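You operate a simulated robot arm through the tools that you are given. There is no shell and no other tool.

The job below is to be done with a simulated robot arm. You get a single attempt, and the scene is never put back.

## Task
Put things in order on the green mat of the assembly bench. At the end: the red plug from the green mat of the assembly bench stands where the silver steel stopper stood; the white round bulb from the green mat of the assembly bench stands where the red plug stood; the green sign (marked "PASS") stands where the white round bulb stood; the silver steel stopper is on the white carton; whatever was shut is shut again. Leave all else as you found it, and nothing knocked over.

The check looks at the end state, three seconds after you hand in, the way a careful person would. Anything else that was tipped, shoved, dropped, spilled or broken makes it a failure. A push-on lid holds only when it is set on centred and level and pressed home; a screw cap is set on level and turned clockwise until tight.

## Robot
A 7-joint arm with a two-finger parallel gripper, fixed in place. Base frame: the origin is at the foot of the arm, x ahead of it, y to its left, z up; the work surface is at about z = 0. Units: m, degrees, N and s.
With the tool pointing down near the work surface it reaches from about 0.24 to 0.62 m from the base axis. Its first joint turns from -66.0 to 66.0 degrees. Payload 2.6 kg.
Tool frame: the origin (TCP) lies between the finger pads and is the grasp point; the fingertips stand 0.03 m ahead of it; z points along the fingers, y is the line along which they close. The gripper opens to 0.094 m. The fingers are 0.028 m wide and 0.01 m thick; the gripper's body (0.05 by 0.096 m) begins 0.055 m behind the TCP.
Orientation is that of the tool frame in the base frame, as a unit quaternion [x, y, z, w]. With the fingers straight down and closing along the base's y, the tool's x points along the base's -x, its y along +y and its z along -z.

## Interface
- The arm moves only by the tool arm_command. Its arguments are lists of equal length, an entry for each row: "linear": the shift along the tool's x, y, z in m, a list of three; "angular": the turn, a rotation vector about the tool's x, y, z in rad, a list of three. In form: {"linear": [[dx, dy, dz], ...], "angular": [[rx, ry, rz], ...]}. A call has 1 to 20 rows; each row is the pose to reach, as a shift and turn from the pose commanded when the call began, along the tool's axes at that moment. "grip" is the gripper command, from -1 (shut) to 1 (fully open), values between in proportion, set as the call begins (left out, the last holds). A row lasts 0.2 s, in which the tool goes at most 0.05 m and 8.6 degrees; a call with a longer step from one row to the next is refused whole, and so is a gripper value outside its range. A pose out of reach is approached as far as the arm can. The call stops where the force on the tool passes 40 N (or 10 N more than at its start, if that is more) or the arm is blocked; 0.2 s more then pass. The fingers move at their own pace (about 0.072 m/s each) and stop on an object; they squeeze with about 42 N. The grip force told is the motor's: it shows also when the fingers shut on nothing. Time passes only in rows, and 0.2 s behind the last, so rows that repeat a pose let the fingers close. The reply holds the time, the measured pose of the TCP, the force on the tool along the base axes, the opening and the grip force, in the units named above and with some noise, with the torque about the TCP (base axes, N m) and any sound that the robot's microphone picked up.
- Cameras (640 x 400 px; columns grow to the right, rows downward): "scene" is fixed at [0.0642, 0.4509, 0.5667]; the picture's right is [-0.43, -0.90, 0.00], its down [-0.44, 0.21, -0.87] and it looks along [0.79, -0.37, -0.49] (base axes); focal length 335 px, centre (320, 200). "wrist" rides on the gripper at [0.076, 0.014, -0.102] in the tool frame; the picture's right is [-0.18, 0.98, 0.00], its down [-0.75, -0.14, -0.64] and it looks along [-0.63, -0.12, 0.77] (tool axes); focal length 243 px, centre (320, 200). There is no depth. A picture from a camera that has moved, and an enlarged one, comes with that camera's place and axes in the base frame and with its lens. The place of the scene camera against the robot may be out by one fixed shift of up to 0.018 m in any direction.
- capture(camera): a new picture of that camera. It takes no simulated time.
- inspect(camera, box): a new picture of the part [left, top, right, bottom] of that camera's present view, enlarged. It takes no simulated time.
- job_done(): hands the job in; it is judged then, once.

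Places have to be worked out from the pictures, the camera data and where the tool is seen. Open the gripper and draw the arm clear of the work before you hand the job in, unless the task says otherwise.

The tools are called after "Request:" as a command line: name --argument value ..., lists and objects as JSON in quotes. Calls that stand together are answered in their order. arm_command: Moves the arm, as the interface text tells. Its arguments: {"type":"object","properties":{"linear":{"type":"array","items":{"type":"array","items":{"type":"number"}}},"angular":{"type":"array","items":{"type":"array","items":{"type":"number"}}},"grip":{"type":"number"}},"required":["linear","angular"]} The other tools are called the same way: capture (camera) takes a picture; inspect (camera, box) takes an enlarged picture of a part of a camera's view; job_done () hands the job in.

At the start:

```text
clock: 0.0
eef_pos: [0.3217, 0.1637, 0.3705]
tool_rot: [0.0, 1.0, 0.0, 0.0]
ft_force: [0.2, 0.1, -1.4]
moment: [-0.02, -0.03, 0.02]
finger_gap: 0.0938
grip_force: 0.0
```

scene: 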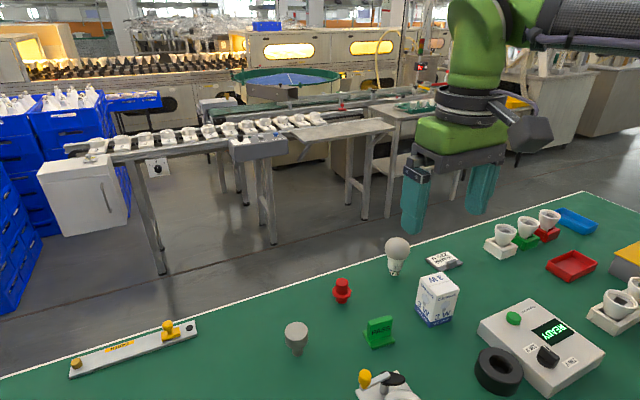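
wrist: 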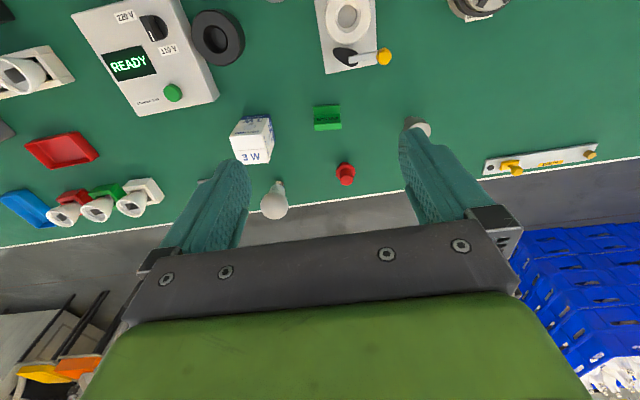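

I'll start with close-up views of the objects on the mat so I can identify and locate them.

Request:
inspect --camera "scene" --box '[260, 220, 480, 358]'

Request:
inspect --camera "scene" --box '[440, 190, 640, 400]'

Request:
inspect --camera "wrist" --box '[200, 80, 460, 242]'

Request:
capture --camera "wrist"

```text
2.90 times, centred on (370, 289) of scene
camera zoom: at [0.0642, 0.4509, 0.5667], right [-0.43, -0.9, 0.0], down [-0.44, 0.21, -0.87], along [0.79, -0.37, -0.49], focal length 970 px, centre (175, -58)
```

zoom: 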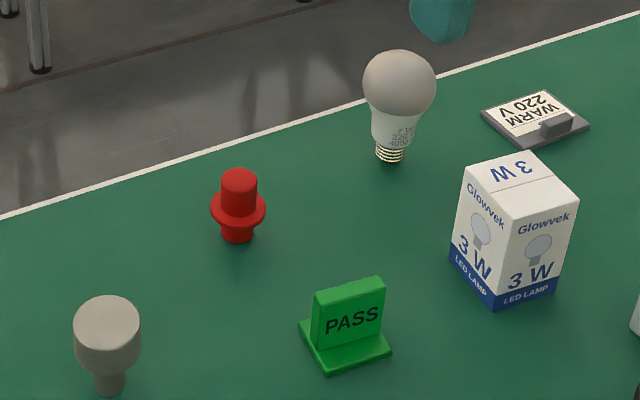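

```text
1.90 times, centred on (540, 295) of scene
camera zoom: at [0.0642, 0.4509, 0.5667], right [-0.43, -0.9, 0.0], down [-0.44, 0.21, -0.87], along [0.79, -0.37, -0.49], focal length 638 px, centre (-99, 19)
```

zoom: 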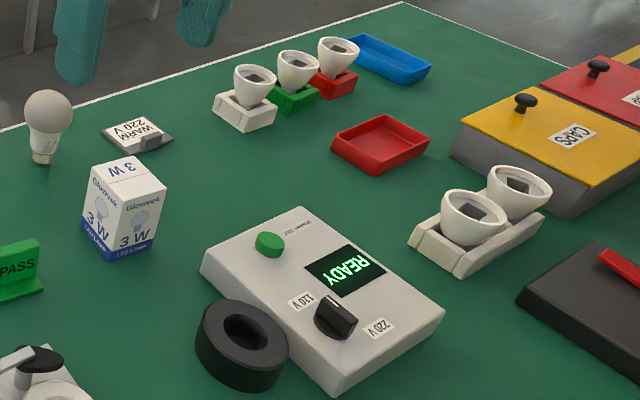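

```text
2.46 times, centred on (330, 161) of wrist
camera zoom: at [0.2458, 0.179, 0.4725], right [0.18, 0.98, 0.0], down [0.75, -0.14, 0.64], along [0.63, -0.12, -0.77], focal length 597 px, centre (295, 296)
```

zoom: 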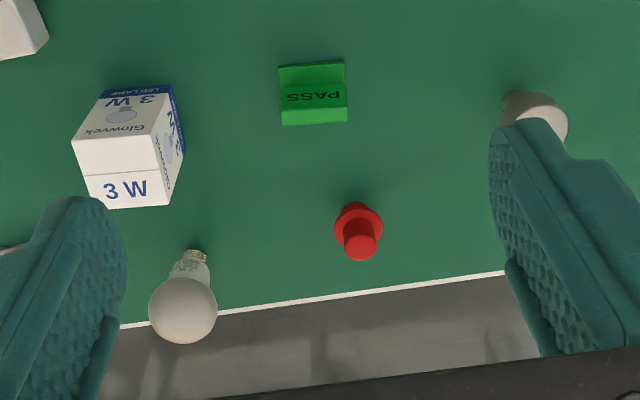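

```text
taken
camera wrist: at [0.2458, 0.179, 0.4725], right [0.18, 0.98, 0.0], down [0.75, -0.14, 0.64], along [0.63, -0.12, -0.77], focal length 243 px, centre (320, 200)
```

wrist: 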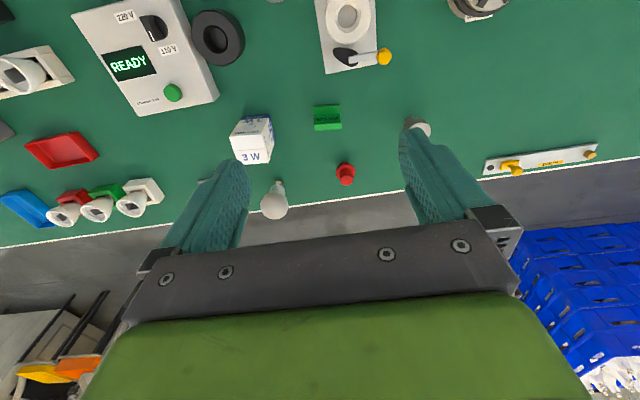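

The wrist view puts the stopper near (0.467, 0.320), the plug near (0.545, 0.180), the bulb near (0.565, 0.020), the sign near (0.421, 0.161) and the carton near (0.417, 0.026). I'll move high up to a spot near the stopper for a better look.

Request:
arm_command --linear '[[-0.026, 0.028, 0.024], [-0.052, 0.056, 0.048], [-0.078, 0.084, 0.072], [-0.104, 0.112, 0.096], [-0.12, 0.14, 0.12], [-0.12, 0.14, 0.12]]' --angular '[[0, 0, 0], [0, 0, 0], [0, 0, 0], [0, 0, 0], [0, 0, 0], [0, 0, 0]]' --grip 1

Request:
capture --camera "wrist"

Request:
capture --camera "scene"

```text
clock: 1.4
eef_pos: [0.4393, 0.3079, 0.2525]
tool_rot: [0.0, 1.0, 0.0, 0.0]
ft_force: [-0.5, 0.8, -0.8]
moment: [0.01, 0.0, 0.01]
finger_gap: 0.0942
grip_force: 0.2
```

```text
taken
camera wrist: at [0.364, 0.3217, 0.3545], right [0.18, 0.98, 0.0], down [0.75, -0.14, 0.64], along [0.63, -0.12, -0.77], focal length 243 px, centre (320, 200)
```

wrist: 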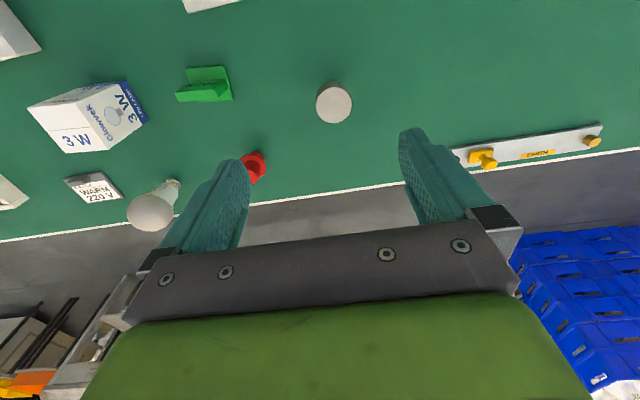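

```text
taken
```

scene: 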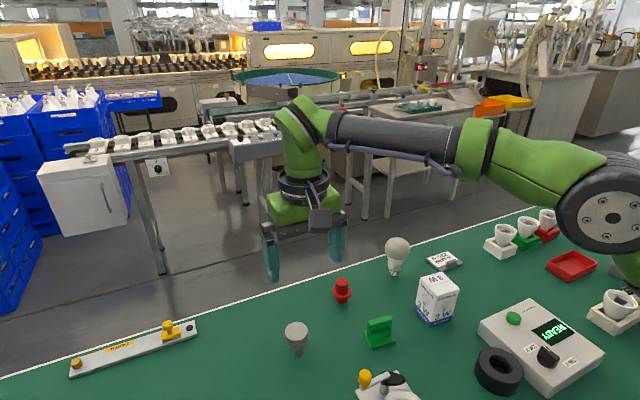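

The stopper is now clear between the fingers. I'll enlarge it to measure its base and head.

Request:
inspect --camera "wrist" --box '[270, 60, 398, 140]'

Request:
inspect --camera "scene" --box '[265, 310, 329, 350]'

Request:
inspect --camera "wrist" --box '[0, 40, 270, 240]'

```text
5.00 times, centred on (334, 100) of wrist
camera zoom: at [0.364, 0.3217, 0.3545], right [0.18, 0.98, 0.0], down [0.75, -0.14, 0.64], along [0.63, -0.12, -0.77], focal length 1213 px, centre (250, 700)
```

zoom: 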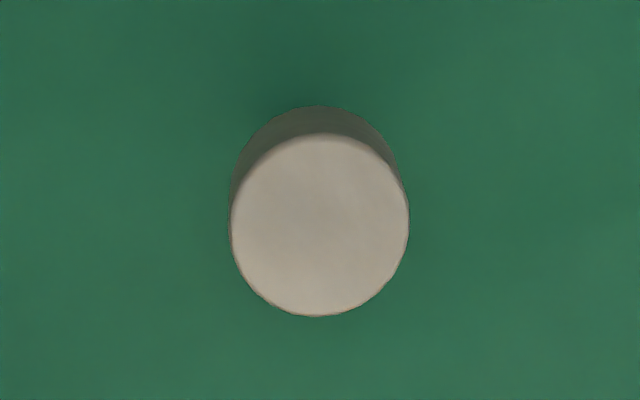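

```text
10.00 times, centred on (297, 330) of scene
camera zoom: at [0.0642, 0.4509, 0.5667], right [-0.43, -0.9, 0.0], down [-0.44, 0.21, -0.87], along [0.79, -0.37, -0.49], focal length 3348 px, centre (550, -1100)
```

zoom: 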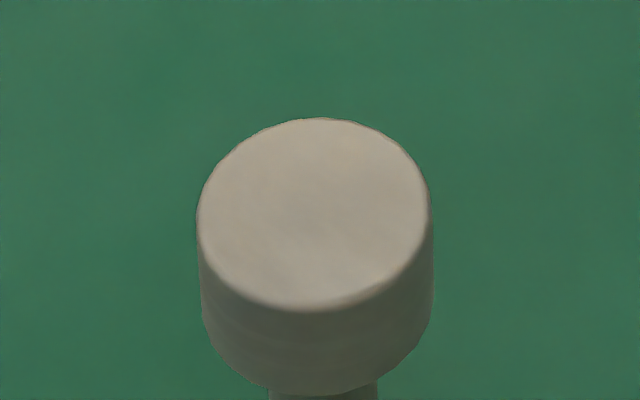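

```text
2.00 times, centred on (135, 140) of wrist
camera zoom: at [0.364, 0.3217, 0.3545], right [0.18, 0.98, 0.0], down [0.75, -0.14, 0.64], along [0.63, -0.12, -0.77], focal length 485 px, centre (690, 320)
```

zoom: 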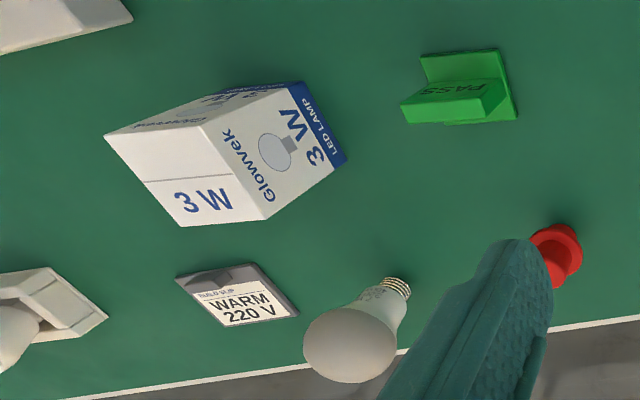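

The stopper's axis is near (0.464, 0.320). It has a head about 0.043 m wide at roughly z 0.038 to 0.060 on a thin stem. I'll shift above it and go down partway, holding at the end to see how well the arm tracks.

Request:
arm_command --linear '[[-0.013, 0.006, 0.03], [-0.026, 0.012, 0.07], [-0.026, 0.012, 0.1], [-0.026, 0.012, 0.1], [-0.026, 0.012, 0.1]]' --angular '[[0, 0, 0], [0, 0, 0], [0, 0, 0], [0, 0, 0], [0, 0, 0]]'

Request:
capture --camera "wrist"

Request:
capture --camera "scene"

```text
clock: 2.6
eef_pos: [0.4667, 0.3184, 0.1481]
tool_rot: [0.0, 1.0, 0.001, 0.0]
ft_force: [0.2, -0.3, 0.3]
moment: [-0.02, 0.02, 0.01]
finger_gap: 0.0942
grip_force: 0.1
```

```text
taken
camera wrist: at [0.3921, 0.3323, 0.25], right [0.18, 0.98, 0.0], down [0.75, -0.14, 0.64], along [0.63, -0.12, -0.77], focal length 243 px, centre (320, 200)
```

wrist: 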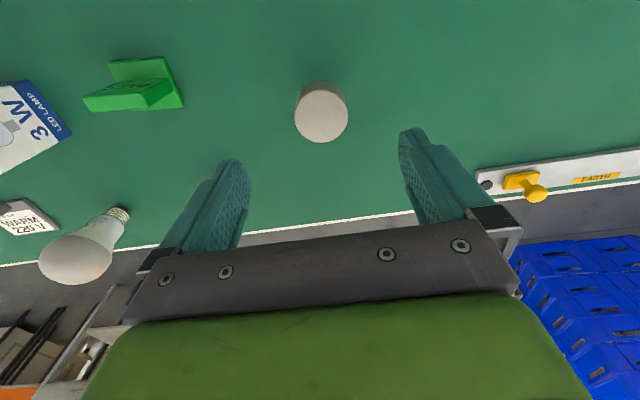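

```text
taken
```

scene: 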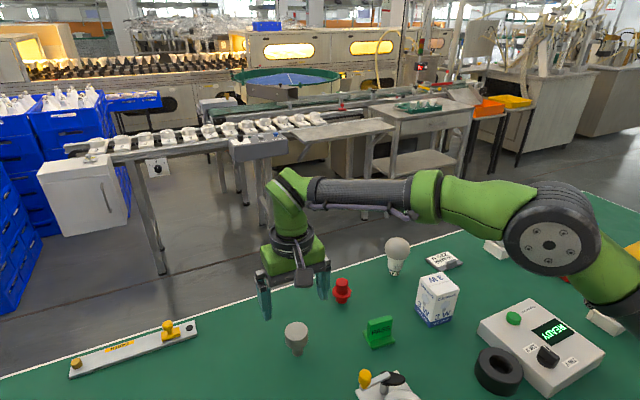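

The arm tracks to within a few mm. I'll enlarge the stopper again to refine its axis before the final descent.

Request:
inspect --camera "wrist" --box '[260, 70, 388, 150]'

Request:
inspect --camera "scene" --box '[240, 300, 368, 380]'

```text
5.00 times, centred on (324, 110) of wrist
camera zoom: at [0.3921, 0.3323, 0.25], right [0.18, 0.98, 0.0], down [0.75, -0.14, 0.64], along [0.63, -0.12, -0.77], focal length 1213 px, centre (300, 650)
```

zoom: 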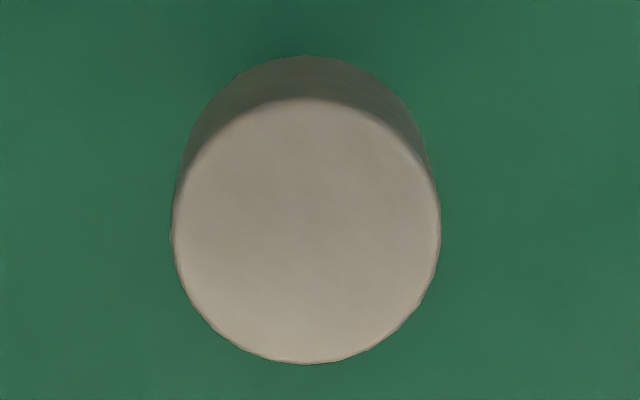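

```text
5.00 times, centred on (304, 340) of scene
camera zoom: at [0.0642, 0.4509, 0.5667], right [-0.43, -0.9, 0.0], down [-0.44, 0.21, -0.87], along [0.79, -0.37, -0.49], focal length 1674 px, centre (400, -500)
```

zoom: 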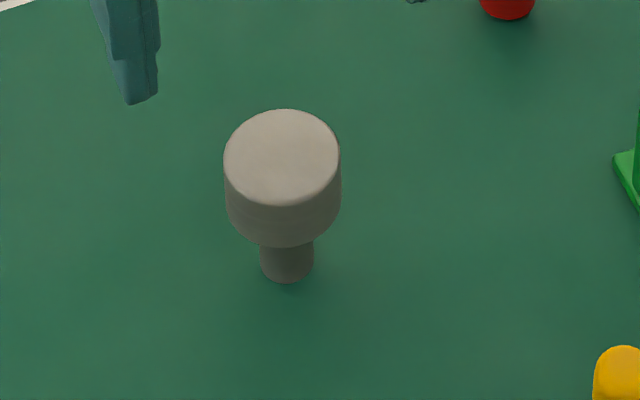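

The refined stopper axis is about (0.464, 0.320), with its top at about 0.058. The fingers will straddle the 43 mm head with room to spare, so I'll descend to TCP z of about 0.048.

Request:
arm_command --linear '[[0.0038, 0.0018, 0.03], [0.0038, 0.0018, 0.06], [0.0038, 0.0018, 0.085], [0.0038, 0.0018, 0.1], [0.0038, 0.0018, 0.1], [0.0038, 0.0018, 0.1]]' --angular '[[0, 0, 0], [0, 0, 0], [0, 0, 0], [0, 0, 0], [0, 0, 0], [0, 0, 0]]'

Request:
capture --camera "wrist"

Request:
inspect --camera "scene" --box '[230, 270, 390, 370]'

```text
clock: 4.0
eef_pos: [0.464, 0.3207, 0.0513]
tool_rot: [0.0, 1.0, -0.001, 0.0]
ft_force: [0.4, 0.8, 0.7]
moment: [0.01, 0.0, -0.01]
finger_gap: 0.094
grip_force: 0.0
```

```text
taken
camera wrist: at [0.3883, 0.3341, 0.1531], right [0.18, 0.98, 0.0], down [0.75, -0.14, 0.64], along [0.63, -0.12, -0.77], focal length 243 px, centre (320, 200)
```

wrist: 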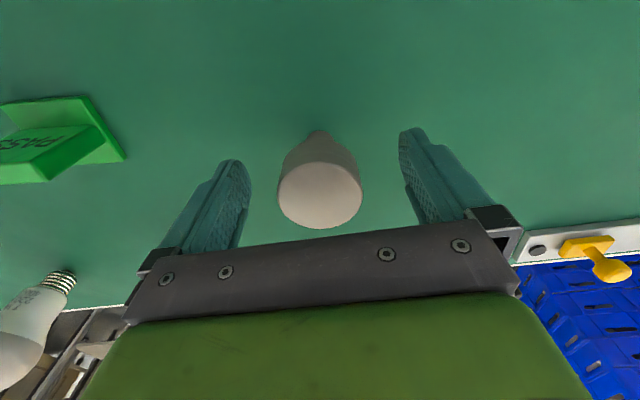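

```text
4.00 times, centred on (310, 320) of scene
camera zoom: at [0.0642, 0.4509, 0.5667], right [-0.43, -0.9, 0.0], down [-0.44, 0.21, -0.87], along [0.79, -0.37, -0.49], focal length 1339 px, centre (360, -280)
```

zoom: 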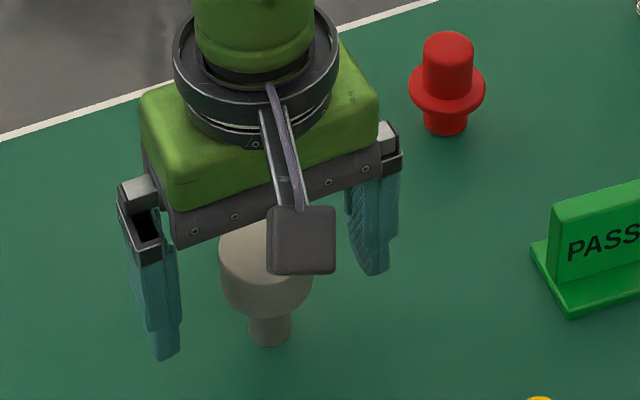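

The TCP is centred on the stopper at (0.4643, 0.3201, 0.051). I'll close the gripper here.

Request:
arm_command --linear '[[0, 0, 0.002], [0, 0, 0.002], [0, 0, 0.002], [0, 0, 0.002], [0, 0, 0.002]]' --angular '[[0, 0, 0], [0, 0, 0], [0, 0, 0], [0, 0, 0], [0, 0, 0]]' --grip -1

Request:
capture --camera "wrist"

Request:
inspect --camera "scene" --box '[230, 270, 390, 370]'

```text
clock: 5.2
eef_pos: [0.4619, 0.3199, 0.0485]
tool_rot: [0.0, 1.0, 0.0, 0.0]
ft_force: [1.2, 0.0, 0.2]
moment: [0.06, -0.05, 0.03]
finger_gap: 0.0434
grip_force: 41.6
```

```text
taken
camera wrist: at [0.3877, 0.3337, 0.151], right [0.18, 0.98, 0.0], down [0.75, -0.14, 0.64], along [0.63, -0.12, -0.77], focal length 243 px, centre (320, 200)
```

wrist: 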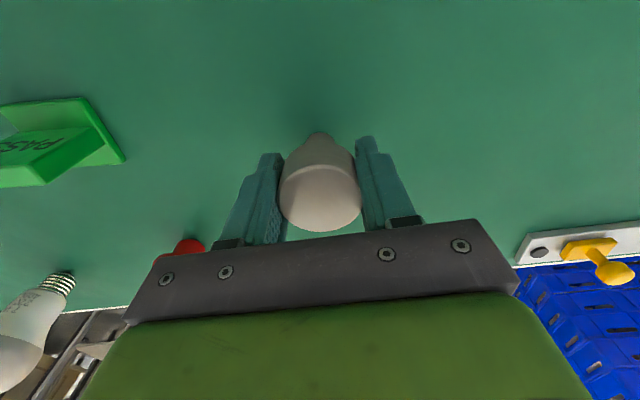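

```text
4.00 times, centred on (310, 320) of scene
camera zoom: at [0.0642, 0.4509, 0.5667], right [-0.43, -0.9, 0.0], down [-0.44, 0.21, -0.87], along [0.79, -0.37, -0.49], focal length 1339 px, centre (360, -280)
```

zoom: 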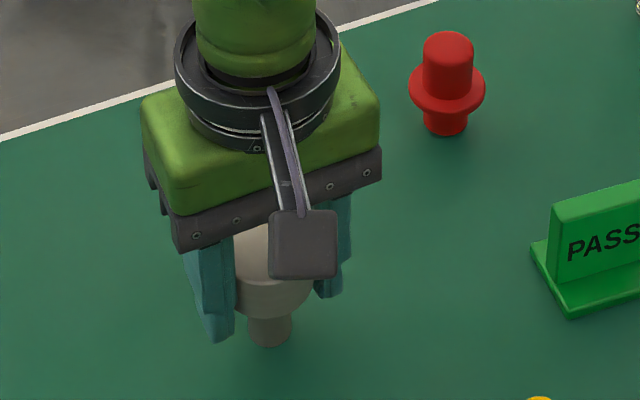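

The stopper is held with a gap of 0.0434 at TCP (0.4637, 0.3197, 0.049), which I'll keep as the stopper's original spot. I'll lift it straight up and carry it high towards the carton.

Request:
arm_command --linear '[[0, 0, -0.02], [0, 0, -0.05], [0, 0, -0.09], [0, 0, -0.13], [0, 0, -0.17], [0, 0, -0.2], [0, 0, -0.2]]' --angular '[[0, 0, 0], [0, 0, 0], [0, 0, 0], [0, 0, 0], [0, 0, 0], [0, 0, 0], [0, 0, 0]]'

Request:
arm_command --linear '[[0.004, -0.03, 0], [0.008, -0.07, 0], [0.012, -0.11, 0], [0.017, -0.15, 0], [0.022, -0.19, 0], [0.027, -0.22, 0], [0.03, -0.24, 0], [0.03, -0.24, 0]]' --angular '[[0, 0, 0], [0, 0, 0], [0, 0, 0], [0, 0, 0], [0, 0, 0], [0, 0, 0], [0, 0, 0], [0, 0, 0]]'

Request:
capture --camera "wrist"

Request:
capture --camera "scene"

```text
clock: 6.8
eef_pos: [0.4684, 0.3187, 0.249]
tool_rot: [0.001, 1.0, 0.0, 0.0]
ft_force: [0.2, 0.4, -1.0]
moment: [-0.01, 0.0, 0.03]
finger_gap: 0.0433
grip_force: 41.6
```

```text
clock: 8.6
eef_pos: [0.4352, 0.0748, 0.2467]
tool_rot: [0.001, 1.0, 0.0, 0.0]
ft_force: [0.0, 0.3, -1.3]
moment: [0.04, 0.03, 0.0]
finger_gap: 0.0434
grip_force: 42.1
```

```text
taken
camera wrist: at [0.3596, 0.089, 0.349], right [0.18, 0.98, 0.0], down [0.75, -0.14, 0.64], along [0.63, -0.12, -0.77], focal length 243 px, centre (320, 200)
```

wrist: 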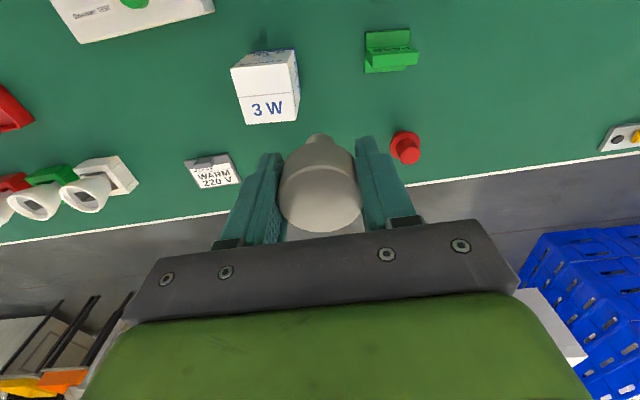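

```text
taken
```

scene: 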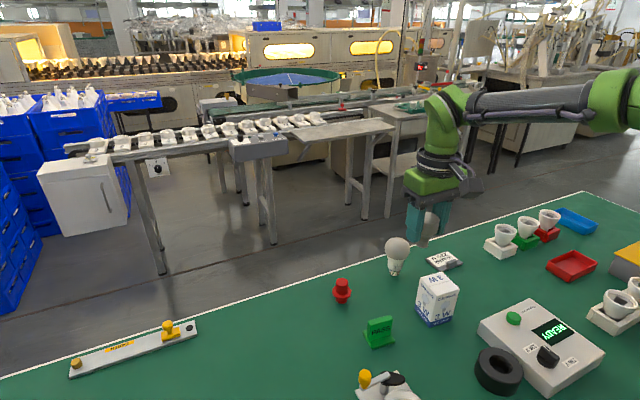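

The carton is in clear view. I'll enlarge it to find the centre and height of its top face.

Request:
inspect --camera "wrist" --box '[200, 30, 360, 130]'

Request:
inspect --camera "scene" --box '[370, 230, 498, 330]'

```text
4.00 times, centred on (280, 80) of wrist
camera zoom: at [0.3596, 0.089, 0.349], right [0.18, 0.98, 0.0], down [0.75, -0.14, 0.64], along [0.63, -0.12, -0.77], focal length 970 px, centre (480, 680)
```

zoom: 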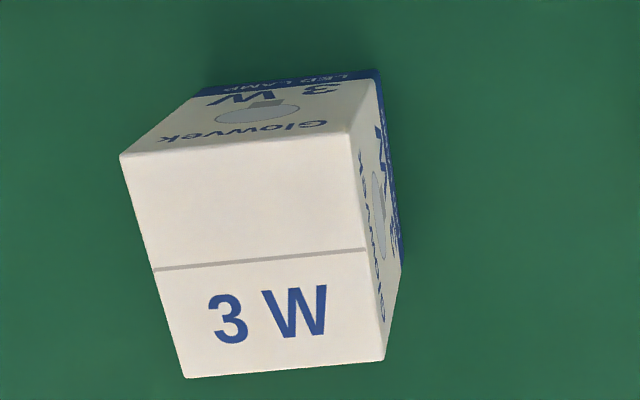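

```text
4.00 times, centred on (434, 280) of scene
camera zoom: at [0.0642, 0.4509, 0.5667], right [-0.43, -0.9, 0.0], down [-0.44, 0.21, -0.87], along [0.79, -0.37, -0.49], focal length 1339 px, centre (-136, -120)
```

zoom: 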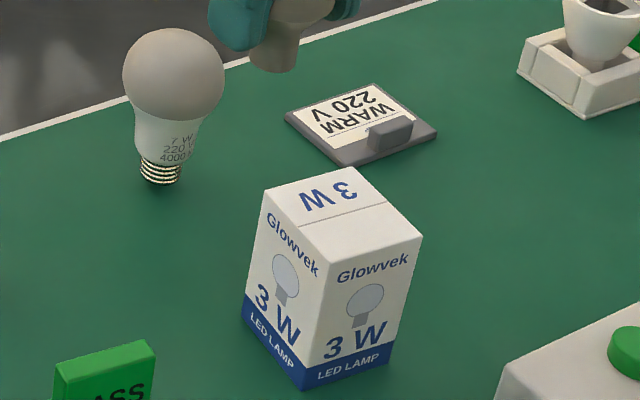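

The carton top is about 55 mm square, centred near (0.426, 0.019), at a height of about 0.09. I'll move over it at height, then lower the stopper until its base is a little above the top face.

Request:
arm_command --linear '[[0.005, -0.028, 0], [0.0096, -0.056, 0], [0.0096, -0.056, 0], [0.0096, -0.056, 0.03], [0.0096, -0.056, 0.06], [0.0096, -0.056, 0.08], [0.0096, -0.056, 0.08], [0.0096, -0.056, 0.08]]' --angular '[[0, 0, 0], [0, 0, 0], [0, 0, 0], [0, 0, 0], [0, 0, 0], [0, 0, 0], [0, 0, 0], [0, 0, 0]]'

Request:
capture --camera "wrist"

Request:
inspect --camera "scene" --box '[350, 200, 510, 330]'

```text
clock: 10.4
eef_pos: [0.4237, 0.0201, 0.1695]
tool_rot: [0.0, 1.0, 0.0, 0.001]
ft_force: [-0.7, 0.4, -0.6]
moment: [-0.01, 0.03, 0.0]
finger_gap: 0.043
grip_force: 42.1
```

```text
taken
camera wrist: at [0.3473, 0.0345, 0.2704], right [0.18, 0.98, 0.0], down [0.75, -0.14, 0.64], along [0.63, -0.12, -0.77], focal length 243 px, centre (320, 200)
```

wrist: 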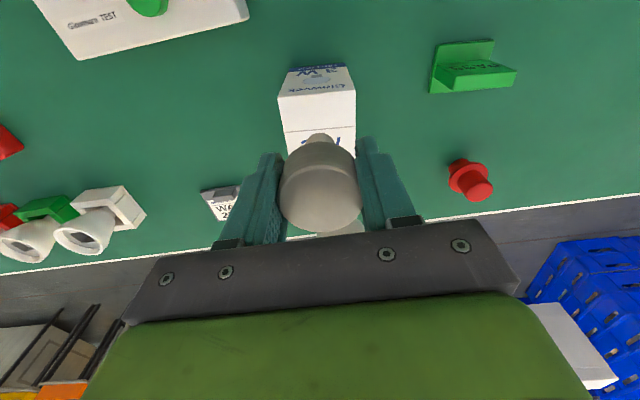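

```text
3.08 times, centred on (430, 265) of scene
camera zoom: at [0.0642, 0.4509, 0.5667], right [-0.43, -0.9, 0.0], down [-0.44, 0.21, -0.87], along [0.79, -0.37, -0.49], focal length 1030 px, centre (-18, 0)
```

zoom: 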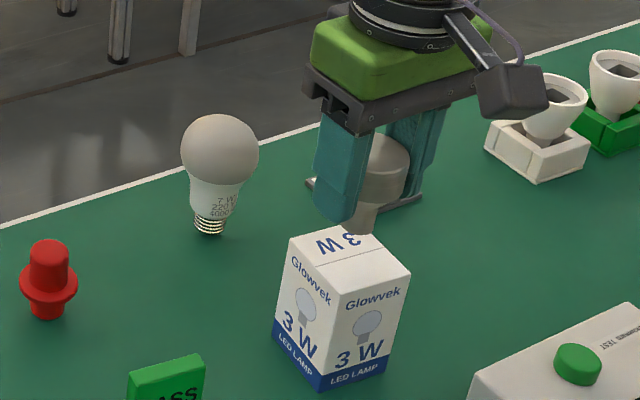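

The stopper is above the carton with roughly 28 mm to go. I'll make a small xy correction and lower it by 20 mm.

Request:
arm_command --linear '[[-0.0022, -0.001, 0.01], [-0.0022, -0.001, 0.02], [-0.0022, -0.001, 0.02]]' --angular '[[0, 0, 0], [0, 0, 0], [0, 0, 0]]'

Request:
inspect --camera "wrist" --box '[220, 50, 420, 240]'

Request:
inspect --camera "scene" --box '[390, 220, 490, 330]'

```text
clock: 11.2
eef_pos: [0.4266, 0.0206, 0.1492]
tool_rot: [0.001, 1.0, -0.001, 0.001]
ft_force: [0.0, 0.5, -2.2]
moment: [0.0, -0.02, -0.02]
finger_gap: 0.0432
grip_force: 41.8
```

```text
2.11 times, centred on (320, 145) of wrist
camera zoom: at [0.3506, 0.0346, 0.2509], right [0.18, 0.98, 0.0], down [0.75, -0.14, 0.64], along [0.63, -0.12, -0.77], focal length 511 px, centre (320, 316)
```

zoom: 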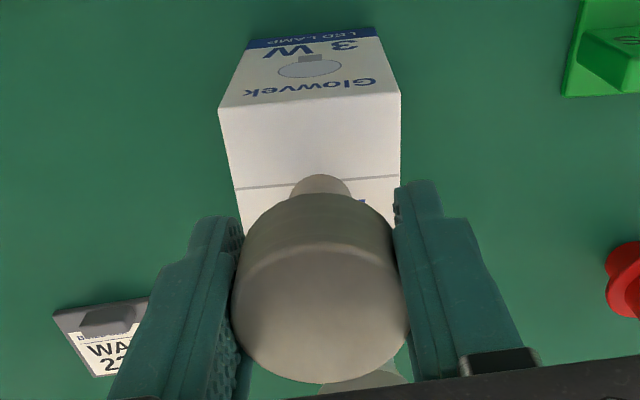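

```text
3.64 times, centred on (440, 275) of scene
camera zoom: at [0.0642, 0.4509, 0.5667], right [-0.43, -0.9, 0.0], down [-0.44, 0.21, -0.87], along [0.79, -0.37, -0.49], focal length 1218 px, centre (-116, -73)
```

zoom: 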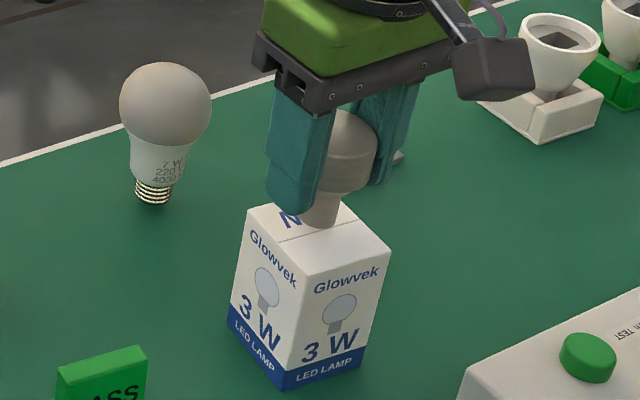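

It's aligned with the carton's centre to within 1 to 2 mm. I'll lower it in small steps and watch the force for contact.

Request:
arm_command --linear '[[0, -0.0008, 0.003], [0, -0.0008, 0.006], [0, -0.0008, 0.006]]' --angular '[[0, 0, 0], [0, 0, 0], [0, 0, 0]]'

Request:
inspect --camera "scene" --box '[390, 220, 490, 330]'

```text
clock: 12.0
eef_pos: [0.4258, 0.0207, 0.1428]
tool_rot: [0.0, 1.0, 0.0, 0.0]
ft_force: [-0.6, -0.6, -1.0]
moment: [0.01, 0.02, -0.03]
finger_gap: 0.0435
grip_force: 41.9
```

```text
3.64 times, centred on (440, 275) of scene
camera zoom: at [0.0642, 0.4509, 0.5667], right [-0.43, -0.9, 0.0], down [-0.44, 0.21, -0.87], along [0.79, -0.37, -0.49], focal length 1218 px, centre (-116, -73)
```

zoom: 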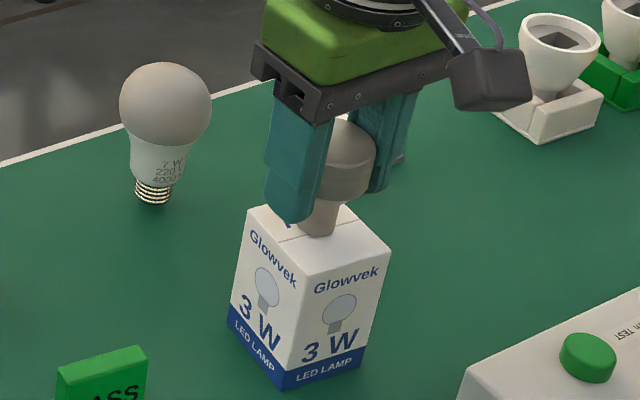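

No contact yet at z 0.1428. I'll keep lowering 1 mm at a time.

Request:
arm_command --linear '[[0, 0, 0.001], [0, 0, 0.002], [0, 0, 0.002]]' --angular '[[0, 0, 0], [0, 0, 0], [0, 0, 0]]'

Request:
arm_command --linear '[[0, 0, 0.001], [0, 0, 0.001]]' --angular '[[0, 0, 0], [0, 0, 0]]'

```text
clock: 12.8
eef_pos: [0.4265, 0.0202, 0.141]
tool_rot: [0.0, 1.0, 0.0, 0.001]
ft_force: [0.0, 0.4, 3.4]
moment: [0.01, -0.01, -0.01]
finger_gap: 0.0433
grip_force: 42.6
```

```text
clock: 13.4
eef_pos: [0.4273, 0.0216, 0.1422]
tool_rot: [0.0, 1.0, 0.0, 0.002]
ft_force: [-0.3, -2.0, 15.9]
moment: [-0.03, 0.07, 0.0]
finger_gap: 0.0433
grip_force: 41.9
```

Contact shows at 16 N upward. I'll ease back 1 mm so it rests lightly, then open.

Request:
arm_command --linear '[[0, 0, -0.001], [0, 0, -0.001]]' --angular '[[0, 0, 0], [0, 0, 0]]'

Request:
arm_command --linear '[[0, 0, 0], [0, 0, 0], [0, 0, 0], [0, 0, 0]]' --angular '[[0, 0, 0], [0, 0, 0], [0, 0, 0], [0, 0, 0]]' --grip 0.6

Request:
capture --camera "wrist"

Request:
inspect --camera "scene" --box '[390, 220, 490, 330]'

```text
clock: 14.0
eef_pos: [0.4269, 0.0208, 0.1411]
tool_rot: [0.0, 1.0, 0.0, 0.003]
ft_force: [2.6, -0.7, 12.4]
moment: [0.0, -0.12, 0.03]
finger_gap: 0.0433
grip_force: 41.4
```

```text
clock: 15.0
eef_pos: [0.427, 0.0196, 0.1397]
tool_rot: [0.0, 1.0, -0.001, 0.0]
ft_force: [0.1, 0.1, 0.2]
moment: [-0.05, 0.02, -0.02]
finger_gap: 0.075
grip_force: 0.1
```

```text
taken
camera wrist: at [0.3509, 0.0349, 0.2425], right [0.18, 0.98, 0.0], down [0.75, -0.14, 0.64], along [0.63, -0.12, -0.77], focal length 243 px, centre (320, 200)
```

wrist: 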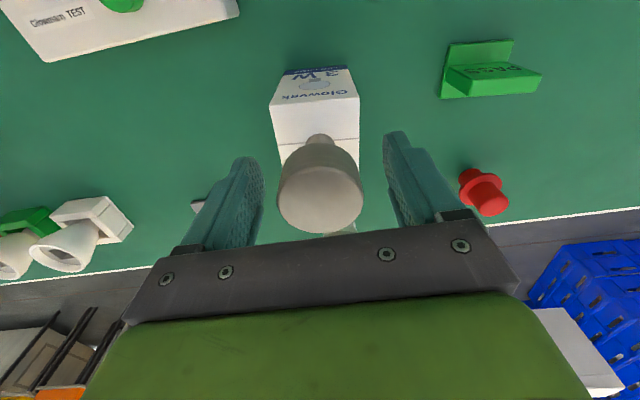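

```text
3.64 times, centred on (440, 275) of scene
camera zoom: at [0.0642, 0.4509, 0.5667], right [-0.43, -0.9, 0.0], down [-0.44, 0.21, -0.87], along [0.79, -0.37, -0.49], focal length 1218 px, centre (-116, -73)
```

zoom: 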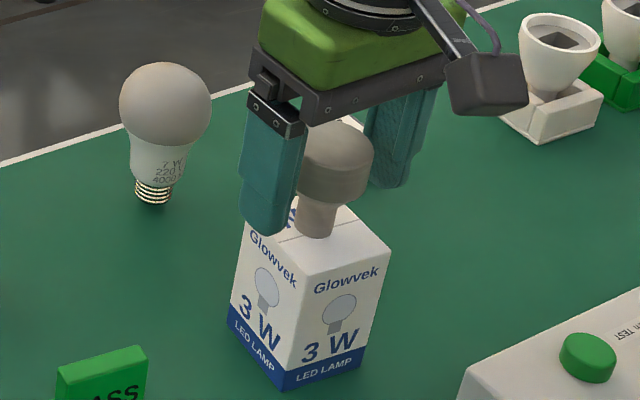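

The stopper stands upright in the middle of the carton. I'll rise straight up to clear it and look at the result.

Request:
arm_command --linear '[[0, 0, -0.02], [0, 0, -0.05], [0, 0, -0.08], [0, 0, -0.11], [0, 0, -0.13], [0, 0, -0.13]]' --angular '[[0, 0, 0], [0, 0, 0], [0, 0, 0], [0, 0, 0], [0, 0, 0], [0, 0, 0]]'

Request:
capture --camera "scene"

Request:
capture --camera "wrist"

```text
clock: 16.4
eef_pos: [0.4278, 0.0221, 0.2696]
tool_rot: [0.0, 1.0, 0.0, 0.0]
ft_force: [0.6, -0.2, 0.3]
moment: [0.03, -0.01, 0.01]
finger_gap: 0.0749
grip_force: 0.0
```

```text
taken
```

scene: 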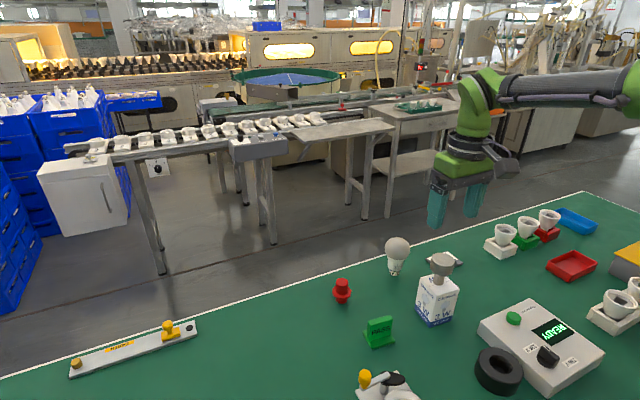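

```text
taken
camera wrist: at [0.3521, 0.0357, 0.3714], right [0.18, 0.98, 0.0], down [0.75, -0.14, 0.64], along [0.63, -0.12, -0.77], focal length 243 px, centre (320, 200)
```

wrist: 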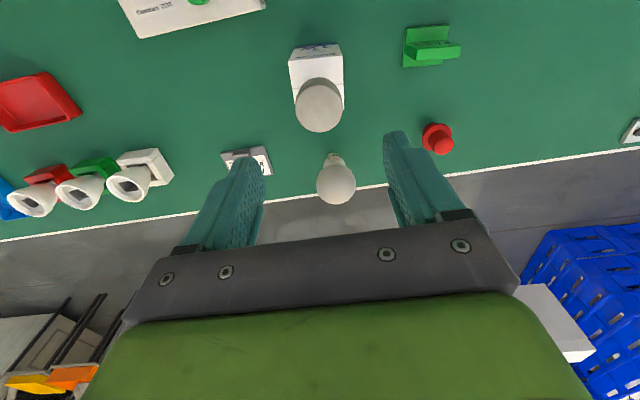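

The stopper is safely on the carton. Next is the red plug, so I'll move to a view position above it.

Request:
arm_command --linear '[[-0.015, 0.035, 0], [-0.03, 0.07, 0], [-0.045, 0.11, 0.01], [-0.06, 0.14, 0.03], [-0.07, 0.158, 0.05], [-0.07, 0.158, 0.05], [-0.07, 0.158, 0.05]]' --angular '[[0, 0, 0], [0, 0, 0], [0, 0, 0], [0, 0, 0], [0, 0, 0], [0, 0, 0], [0, 0, 0]]' --grip 1

Request:
capture --camera "wrist"

Request:
inspect --camera "wrist" --box '[256, 80, 384, 160]'

Request:
inspect --camera "scene" --box '[300, 260, 380, 320]'

```text
clock: 18.0
eef_pos: [0.495, 0.1755, 0.2189]
tool_rot: [0.0, 1.0, 0.001, 0.0]
ft_force: [0.4, -0.1, -0.5]
moment: [0.02, -0.04, 0.01]
finger_gap: 0.0942
grip_force: 0.1
```

```text
taken
camera wrist: at [0.4195, 0.1905, 0.3212], right [0.18, 0.98, 0.0], down [0.75, -0.14, 0.64], along [0.63, -0.12, -0.77], focal length 243 px, centre (320, 200)
```

wrist: 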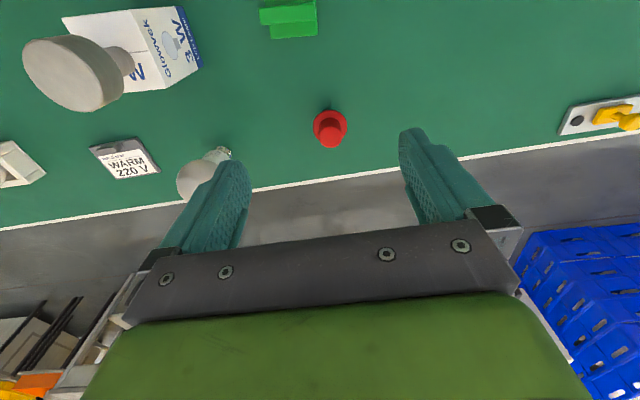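

```text
5.00 times, centred on (320, 120) of wrist
camera zoom: at [0.4195, 0.1905, 0.3212], right [0.18, 0.98, 0.0], down [0.75, -0.14, 0.64], along [0.63, -0.12, -0.77], focal length 1213 px, centre (320, 600)
```

zoom: 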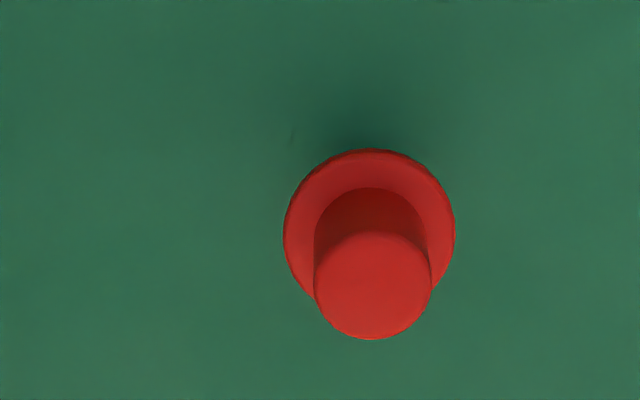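

```text
6.67 times, centred on (340, 290) of scene
camera zoom: at [0.0641, 0.4509, 0.5667], right [-0.43, -0.9, 0.0], down [-0.44, 0.21, -0.87], along [0.79, -0.37, -0.49], focal length 2232 px, centre (187, -400)
```

zoom: 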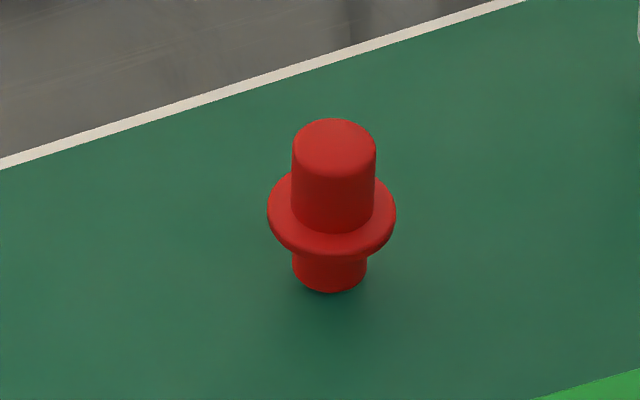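

The plug's axis is at about (0.5457, 0.1797). It stands about 0.054 tall, with its flange top near 0.029 and a 28 mm upper body. I'll move above it and partly down to check alignment.

Request:
arm_command --linear '[[-0.025, 0.002, 0.02], [-0.0502, 0.0037, 0.05], [-0.0502, 0.0037, 0.085], [-0.0502, 0.0037, 0.105], [-0.0502, 0.0037, 0.105], [-0.0502, 0.0037, 0.105]]' --angular '[[0, 0, 0], [0, 0, 0], [0, 0, 0], [0, 0, 0], [0, 0, 0], [0, 0, 0]]'

Request:
capture --camera "wrist"

Request:
inspect --camera "wrist" --box '[256, 90, 384, 190]'

Request:
inspect --camera "scene" --box '[280, 220, 410, 320]'

```text
clock: 19.4
eef_pos: [0.5443, 0.1818, 0.1155]
tool_rot: [-0.001, 1.0, 0.0, 0.0]
ft_force: [-0.2, 0.1, -0.1]
moment: [0.02, 0.02, 0.04]
finger_gap: 0.094
grip_force: 0.0
```

```text
taken
camera wrist: at [0.469, 0.1957, 0.2177], right [0.18, 0.98, 0.0], down [0.75, -0.14, 0.64], along [0.63, -0.12, -0.77], focal length 243 px, centre (320, 200)
```

wrist: 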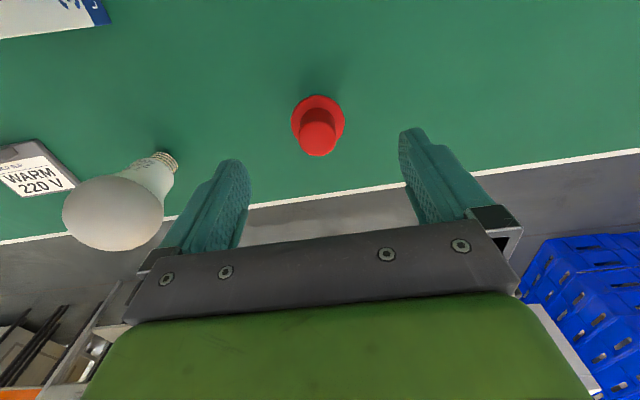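

```text
4.00 times, centred on (320, 140) of wrist
camera zoom: at [0.469, 0.1957, 0.2177], right [0.18, 0.98, 0.0], down [0.75, -0.14, 0.64], along [0.63, -0.12, -0.77], focal length 970 px, centre (320, 440)
```

zoom: 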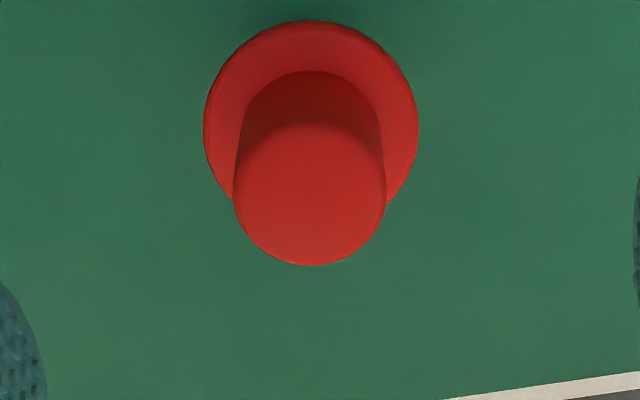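

```text
4.00 times, centred on (345, 270) of scene
camera zoom: at [0.0642, 0.4509, 0.5667], right [-0.43, -0.9, 0.0], down [-0.44, 0.21, -0.87], along [0.79, -0.37, -0.49], focal length 1339 px, centre (220, -80)
```

zoom: 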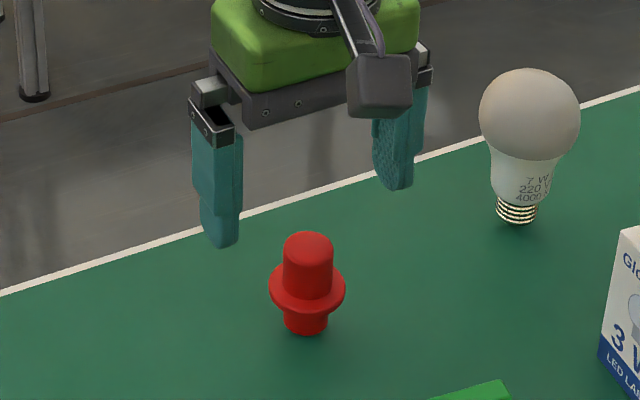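

The axis again comes out at (0.5455, 0.1796), so I need a 2 mm shift in y. I'll descend to TCP z of about 0.063, which keeps the tips above the flange.

Request:
arm_command --linear '[[-0.0005, -0.0021, 0.02], [-0.0005, -0.0021, 0.04], [-0.0005, -0.0021, 0.0525], [-0.0005, -0.0021, 0.0525], [-0.0005, -0.0021, 0.0525]]' --angular '[[0, 0, 0], [0, 0, 0], [0, 0, 0], [0, 0, 0], [0, 0, 0]]'

Request:
inspect --camera "wrist" --box '[170, 80, 470, 250]'

Request:
inspect --camera "scene" --box '[280, 220, 410, 320]'

```text
clock: 20.6
eef_pos: [0.5458, 0.1805, 0.0636]
tool_rot: [0.0, 1.0, 0.001, 0.0]
ft_force: [-0.2, 0.7, 0.6]
moment: [-0.01, -0.04, 0.02]
finger_gap: 0.0942
grip_force: 0.1
```

```text
2.13 times, centred on (320, 165) of wrist
camera zoom: at [0.4701, 0.1946, 0.1654], right [0.18, 0.98, 0.0], down [0.75, -0.14, 0.64], along [0.63, -0.12, -0.77], focal length 518 px, centre (320, 275)
```

zoom: 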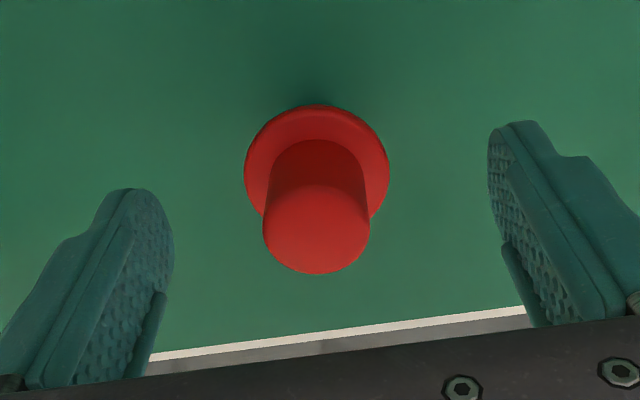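

```text
4.00 times, centred on (345, 270) of scene
camera zoom: at [0.0642, 0.4509, 0.5667], right [-0.43, -0.9, 0.0], down [-0.44, 0.21, -0.87], along [0.79, -0.37, -0.49], focal length 1339 px, centre (220, -80)
```

zoom: 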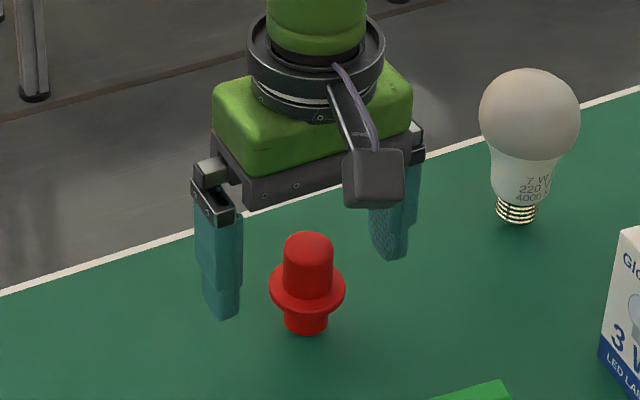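

The fingers straddle the plug and it's about 1 mm off in y. I'll correct that and close on the upper body.

Request:
arm_command --linear '[[0, -0.001, 0], [0, -0.001, 0], [0, -0.001, 0], [0, -0.001, 0], [0, -0.001, 0], [0, -0.001, 0]]' --angular '[[0, 0, 0], [0, 0, 0], [0, 0, 0], [0, 0, 0], [0, 0, 0], [0, 0, 0]]' --grip -1

Request:
inspect --camera "wrist" --box '[170, 80, 470, 250]'

Request:
inspect --camera "scene" --box '[280, 220, 410, 320]'

```text
clock: 22.0
eef_pos: [0.5461, 0.1807, 0.0635]
tool_rot: [0.0, 1.0, 0.001, 0.0]
ft_force: [0.5, -1.4, 1.6]
moment: [-0.07, 0.01, 0.03]
finger_gap: 0.0262
grip_force: 41.9
```

```text
2.13 times, centred on (320, 165) of wrist
camera zoom: at [0.471, 0.1939, 0.1658], right [0.18, 0.98, 0.0], down [0.75, -0.14, 0.64], along [0.63, -0.12, -0.77], focal length 518 px, centre (320, 275)
```

zoom: 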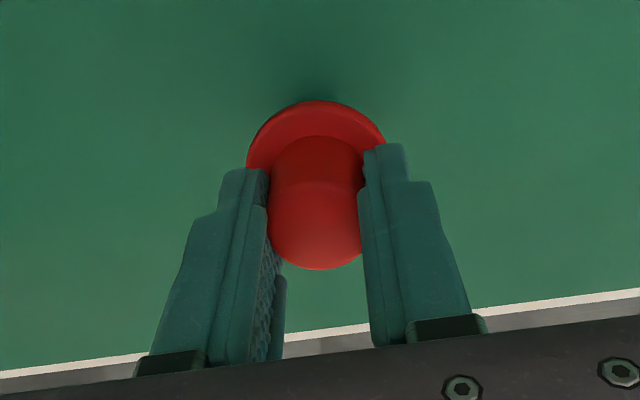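

```text
4.00 times, centred on (345, 270) of scene
camera zoom: at [0.0641, 0.4509, 0.5667], right [-0.43, -0.9, 0.0], down [-0.44, 0.21, -0.87], along [0.79, -0.37, -0.49], focal length 1339 px, centre (220, -80)
```

zoom: 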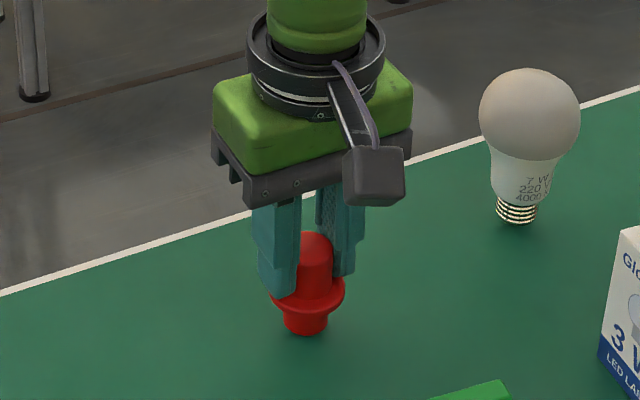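

The plug is held with a gap of 0.0262 at TCP (0.546, 0.180, 0.0635), which I'll keep as the plug's spot. I'll lift it and carry it to the stopper's old place at (0.4637, 0.3198).

Request:
arm_command --linear '[[0, 0, -0.02], [0, 0, -0.05], [0, 0, -0.08], [0, 0, -0.1], [0.02, 0.035, -0.1], [0.04, 0.07, -0.1], [0.06, 0.105, -0.1], [0.075, 0.13, -0.1], [0.0824, 0.1395, -0.1], [0.0824, 0.1395, -0.1], [0.0824, 0.1395, -0.1]]' --angular '[[0, 0, 0], [0, 0, 0], [0, 0, 0], [0, 0, 0], [0, 0, 0], [0, 0, 0], [0, 0, 0], [0, 0, 0], [0, 0, 0], [0, 0, 0], [0, 0, 0]]'

Request:
capture --camera "wrist"

Request:
capture --camera "scene"

```text
clock: 24.4
eef_pos: [0.464, 0.3187, 0.1613]
tool_rot: [0.0, 1.0, -0.001, -0.001]
ft_force: [-0.2, 0.2, 0.8]
moment: [0.02, -0.03, 0.03]
finger_gap: 0.026
grip_force: 42.2
```

```text
taken
camera wrist: at [0.3881, 0.3327, 0.2634], right [0.18, 0.98, 0.0], down [0.75, -0.14, 0.64], along [0.63, -0.12, -0.77], focal length 243 px, centre (320, 200)
```

wrist: 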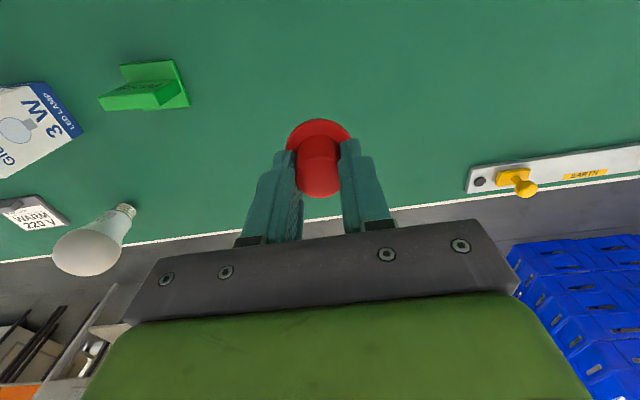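

```text
taken
```

scene: 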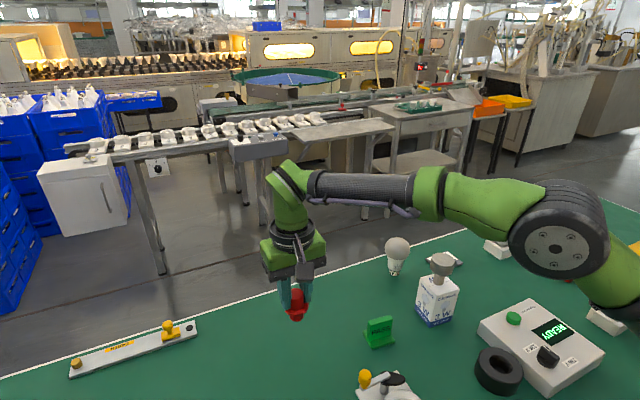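

I'm above the stopper's old spot. I'll trim 1 mm in y and lower to about 6 mm above the mat.

Request:
arm_command --linear '[[0.0003, 0.0011, 0.03], [0.0003, 0.0011, 0.06], [0.0003, 0.0011, 0.08], [0.0003, 0.0011, 0.091], [0.0003, 0.0011, 0.091], [0.0003, 0.0011, 0.091]]' --angular '[[0, 0, 0], [0, 0, 0], [0, 0, 0], [0, 0, 0], [0, 0, 0], [0, 0, 0]]'

Request:
inspect --camera "scene" --box '[240, 300, 368, 380]'

Request:
inspect --camera "wrist" --box '[170, 80, 470, 250]'

```text
clock: 25.8
eef_pos: [0.4642, 0.32, 0.071]
tool_rot: [-0.001, 1.0, 0.001, -0.001]
ft_force: [-1.2, -0.5, 0.1]
moment: [0.03, -0.03, 0.03]
finger_gap: 0.0258
grip_force: 42.0
```

```text
5.00 times, centred on (304, 340) of scene
camera zoom: at [0.0642, 0.4509, 0.5667], right [-0.43, -0.9, 0.0], down [-0.44, 0.21, -0.87], along [0.79, -0.37, -0.49], focal length 1674 px, centre (400, -500)
```

zoom: 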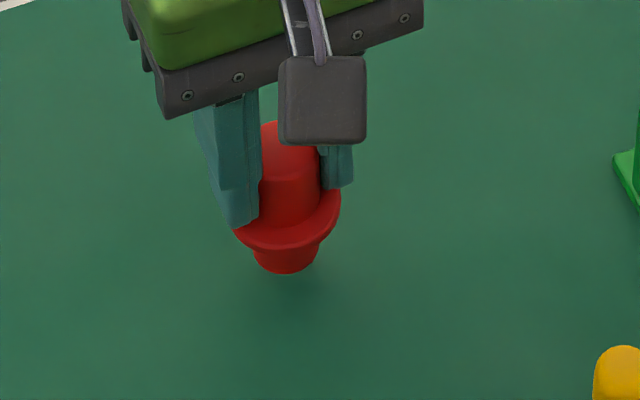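

```text
2.13 times, centred on (320, 165) of wrist
camera zoom: at [0.3894, 0.3345, 0.173], right [0.18, 0.98, 0.0], down [0.75, -0.14, 0.64], along [0.63, -0.12, -0.77], focal length 518 px, centre (320, 275)
```

zoom: 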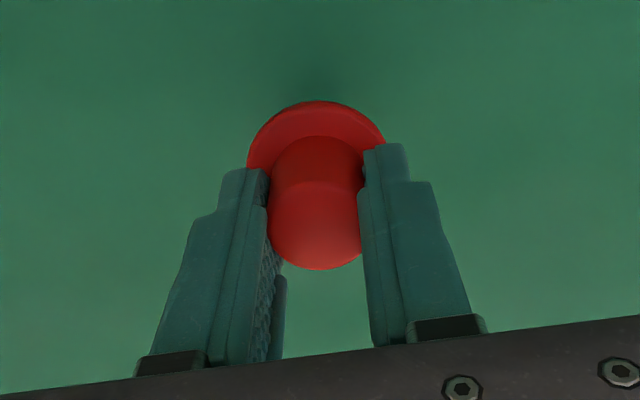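

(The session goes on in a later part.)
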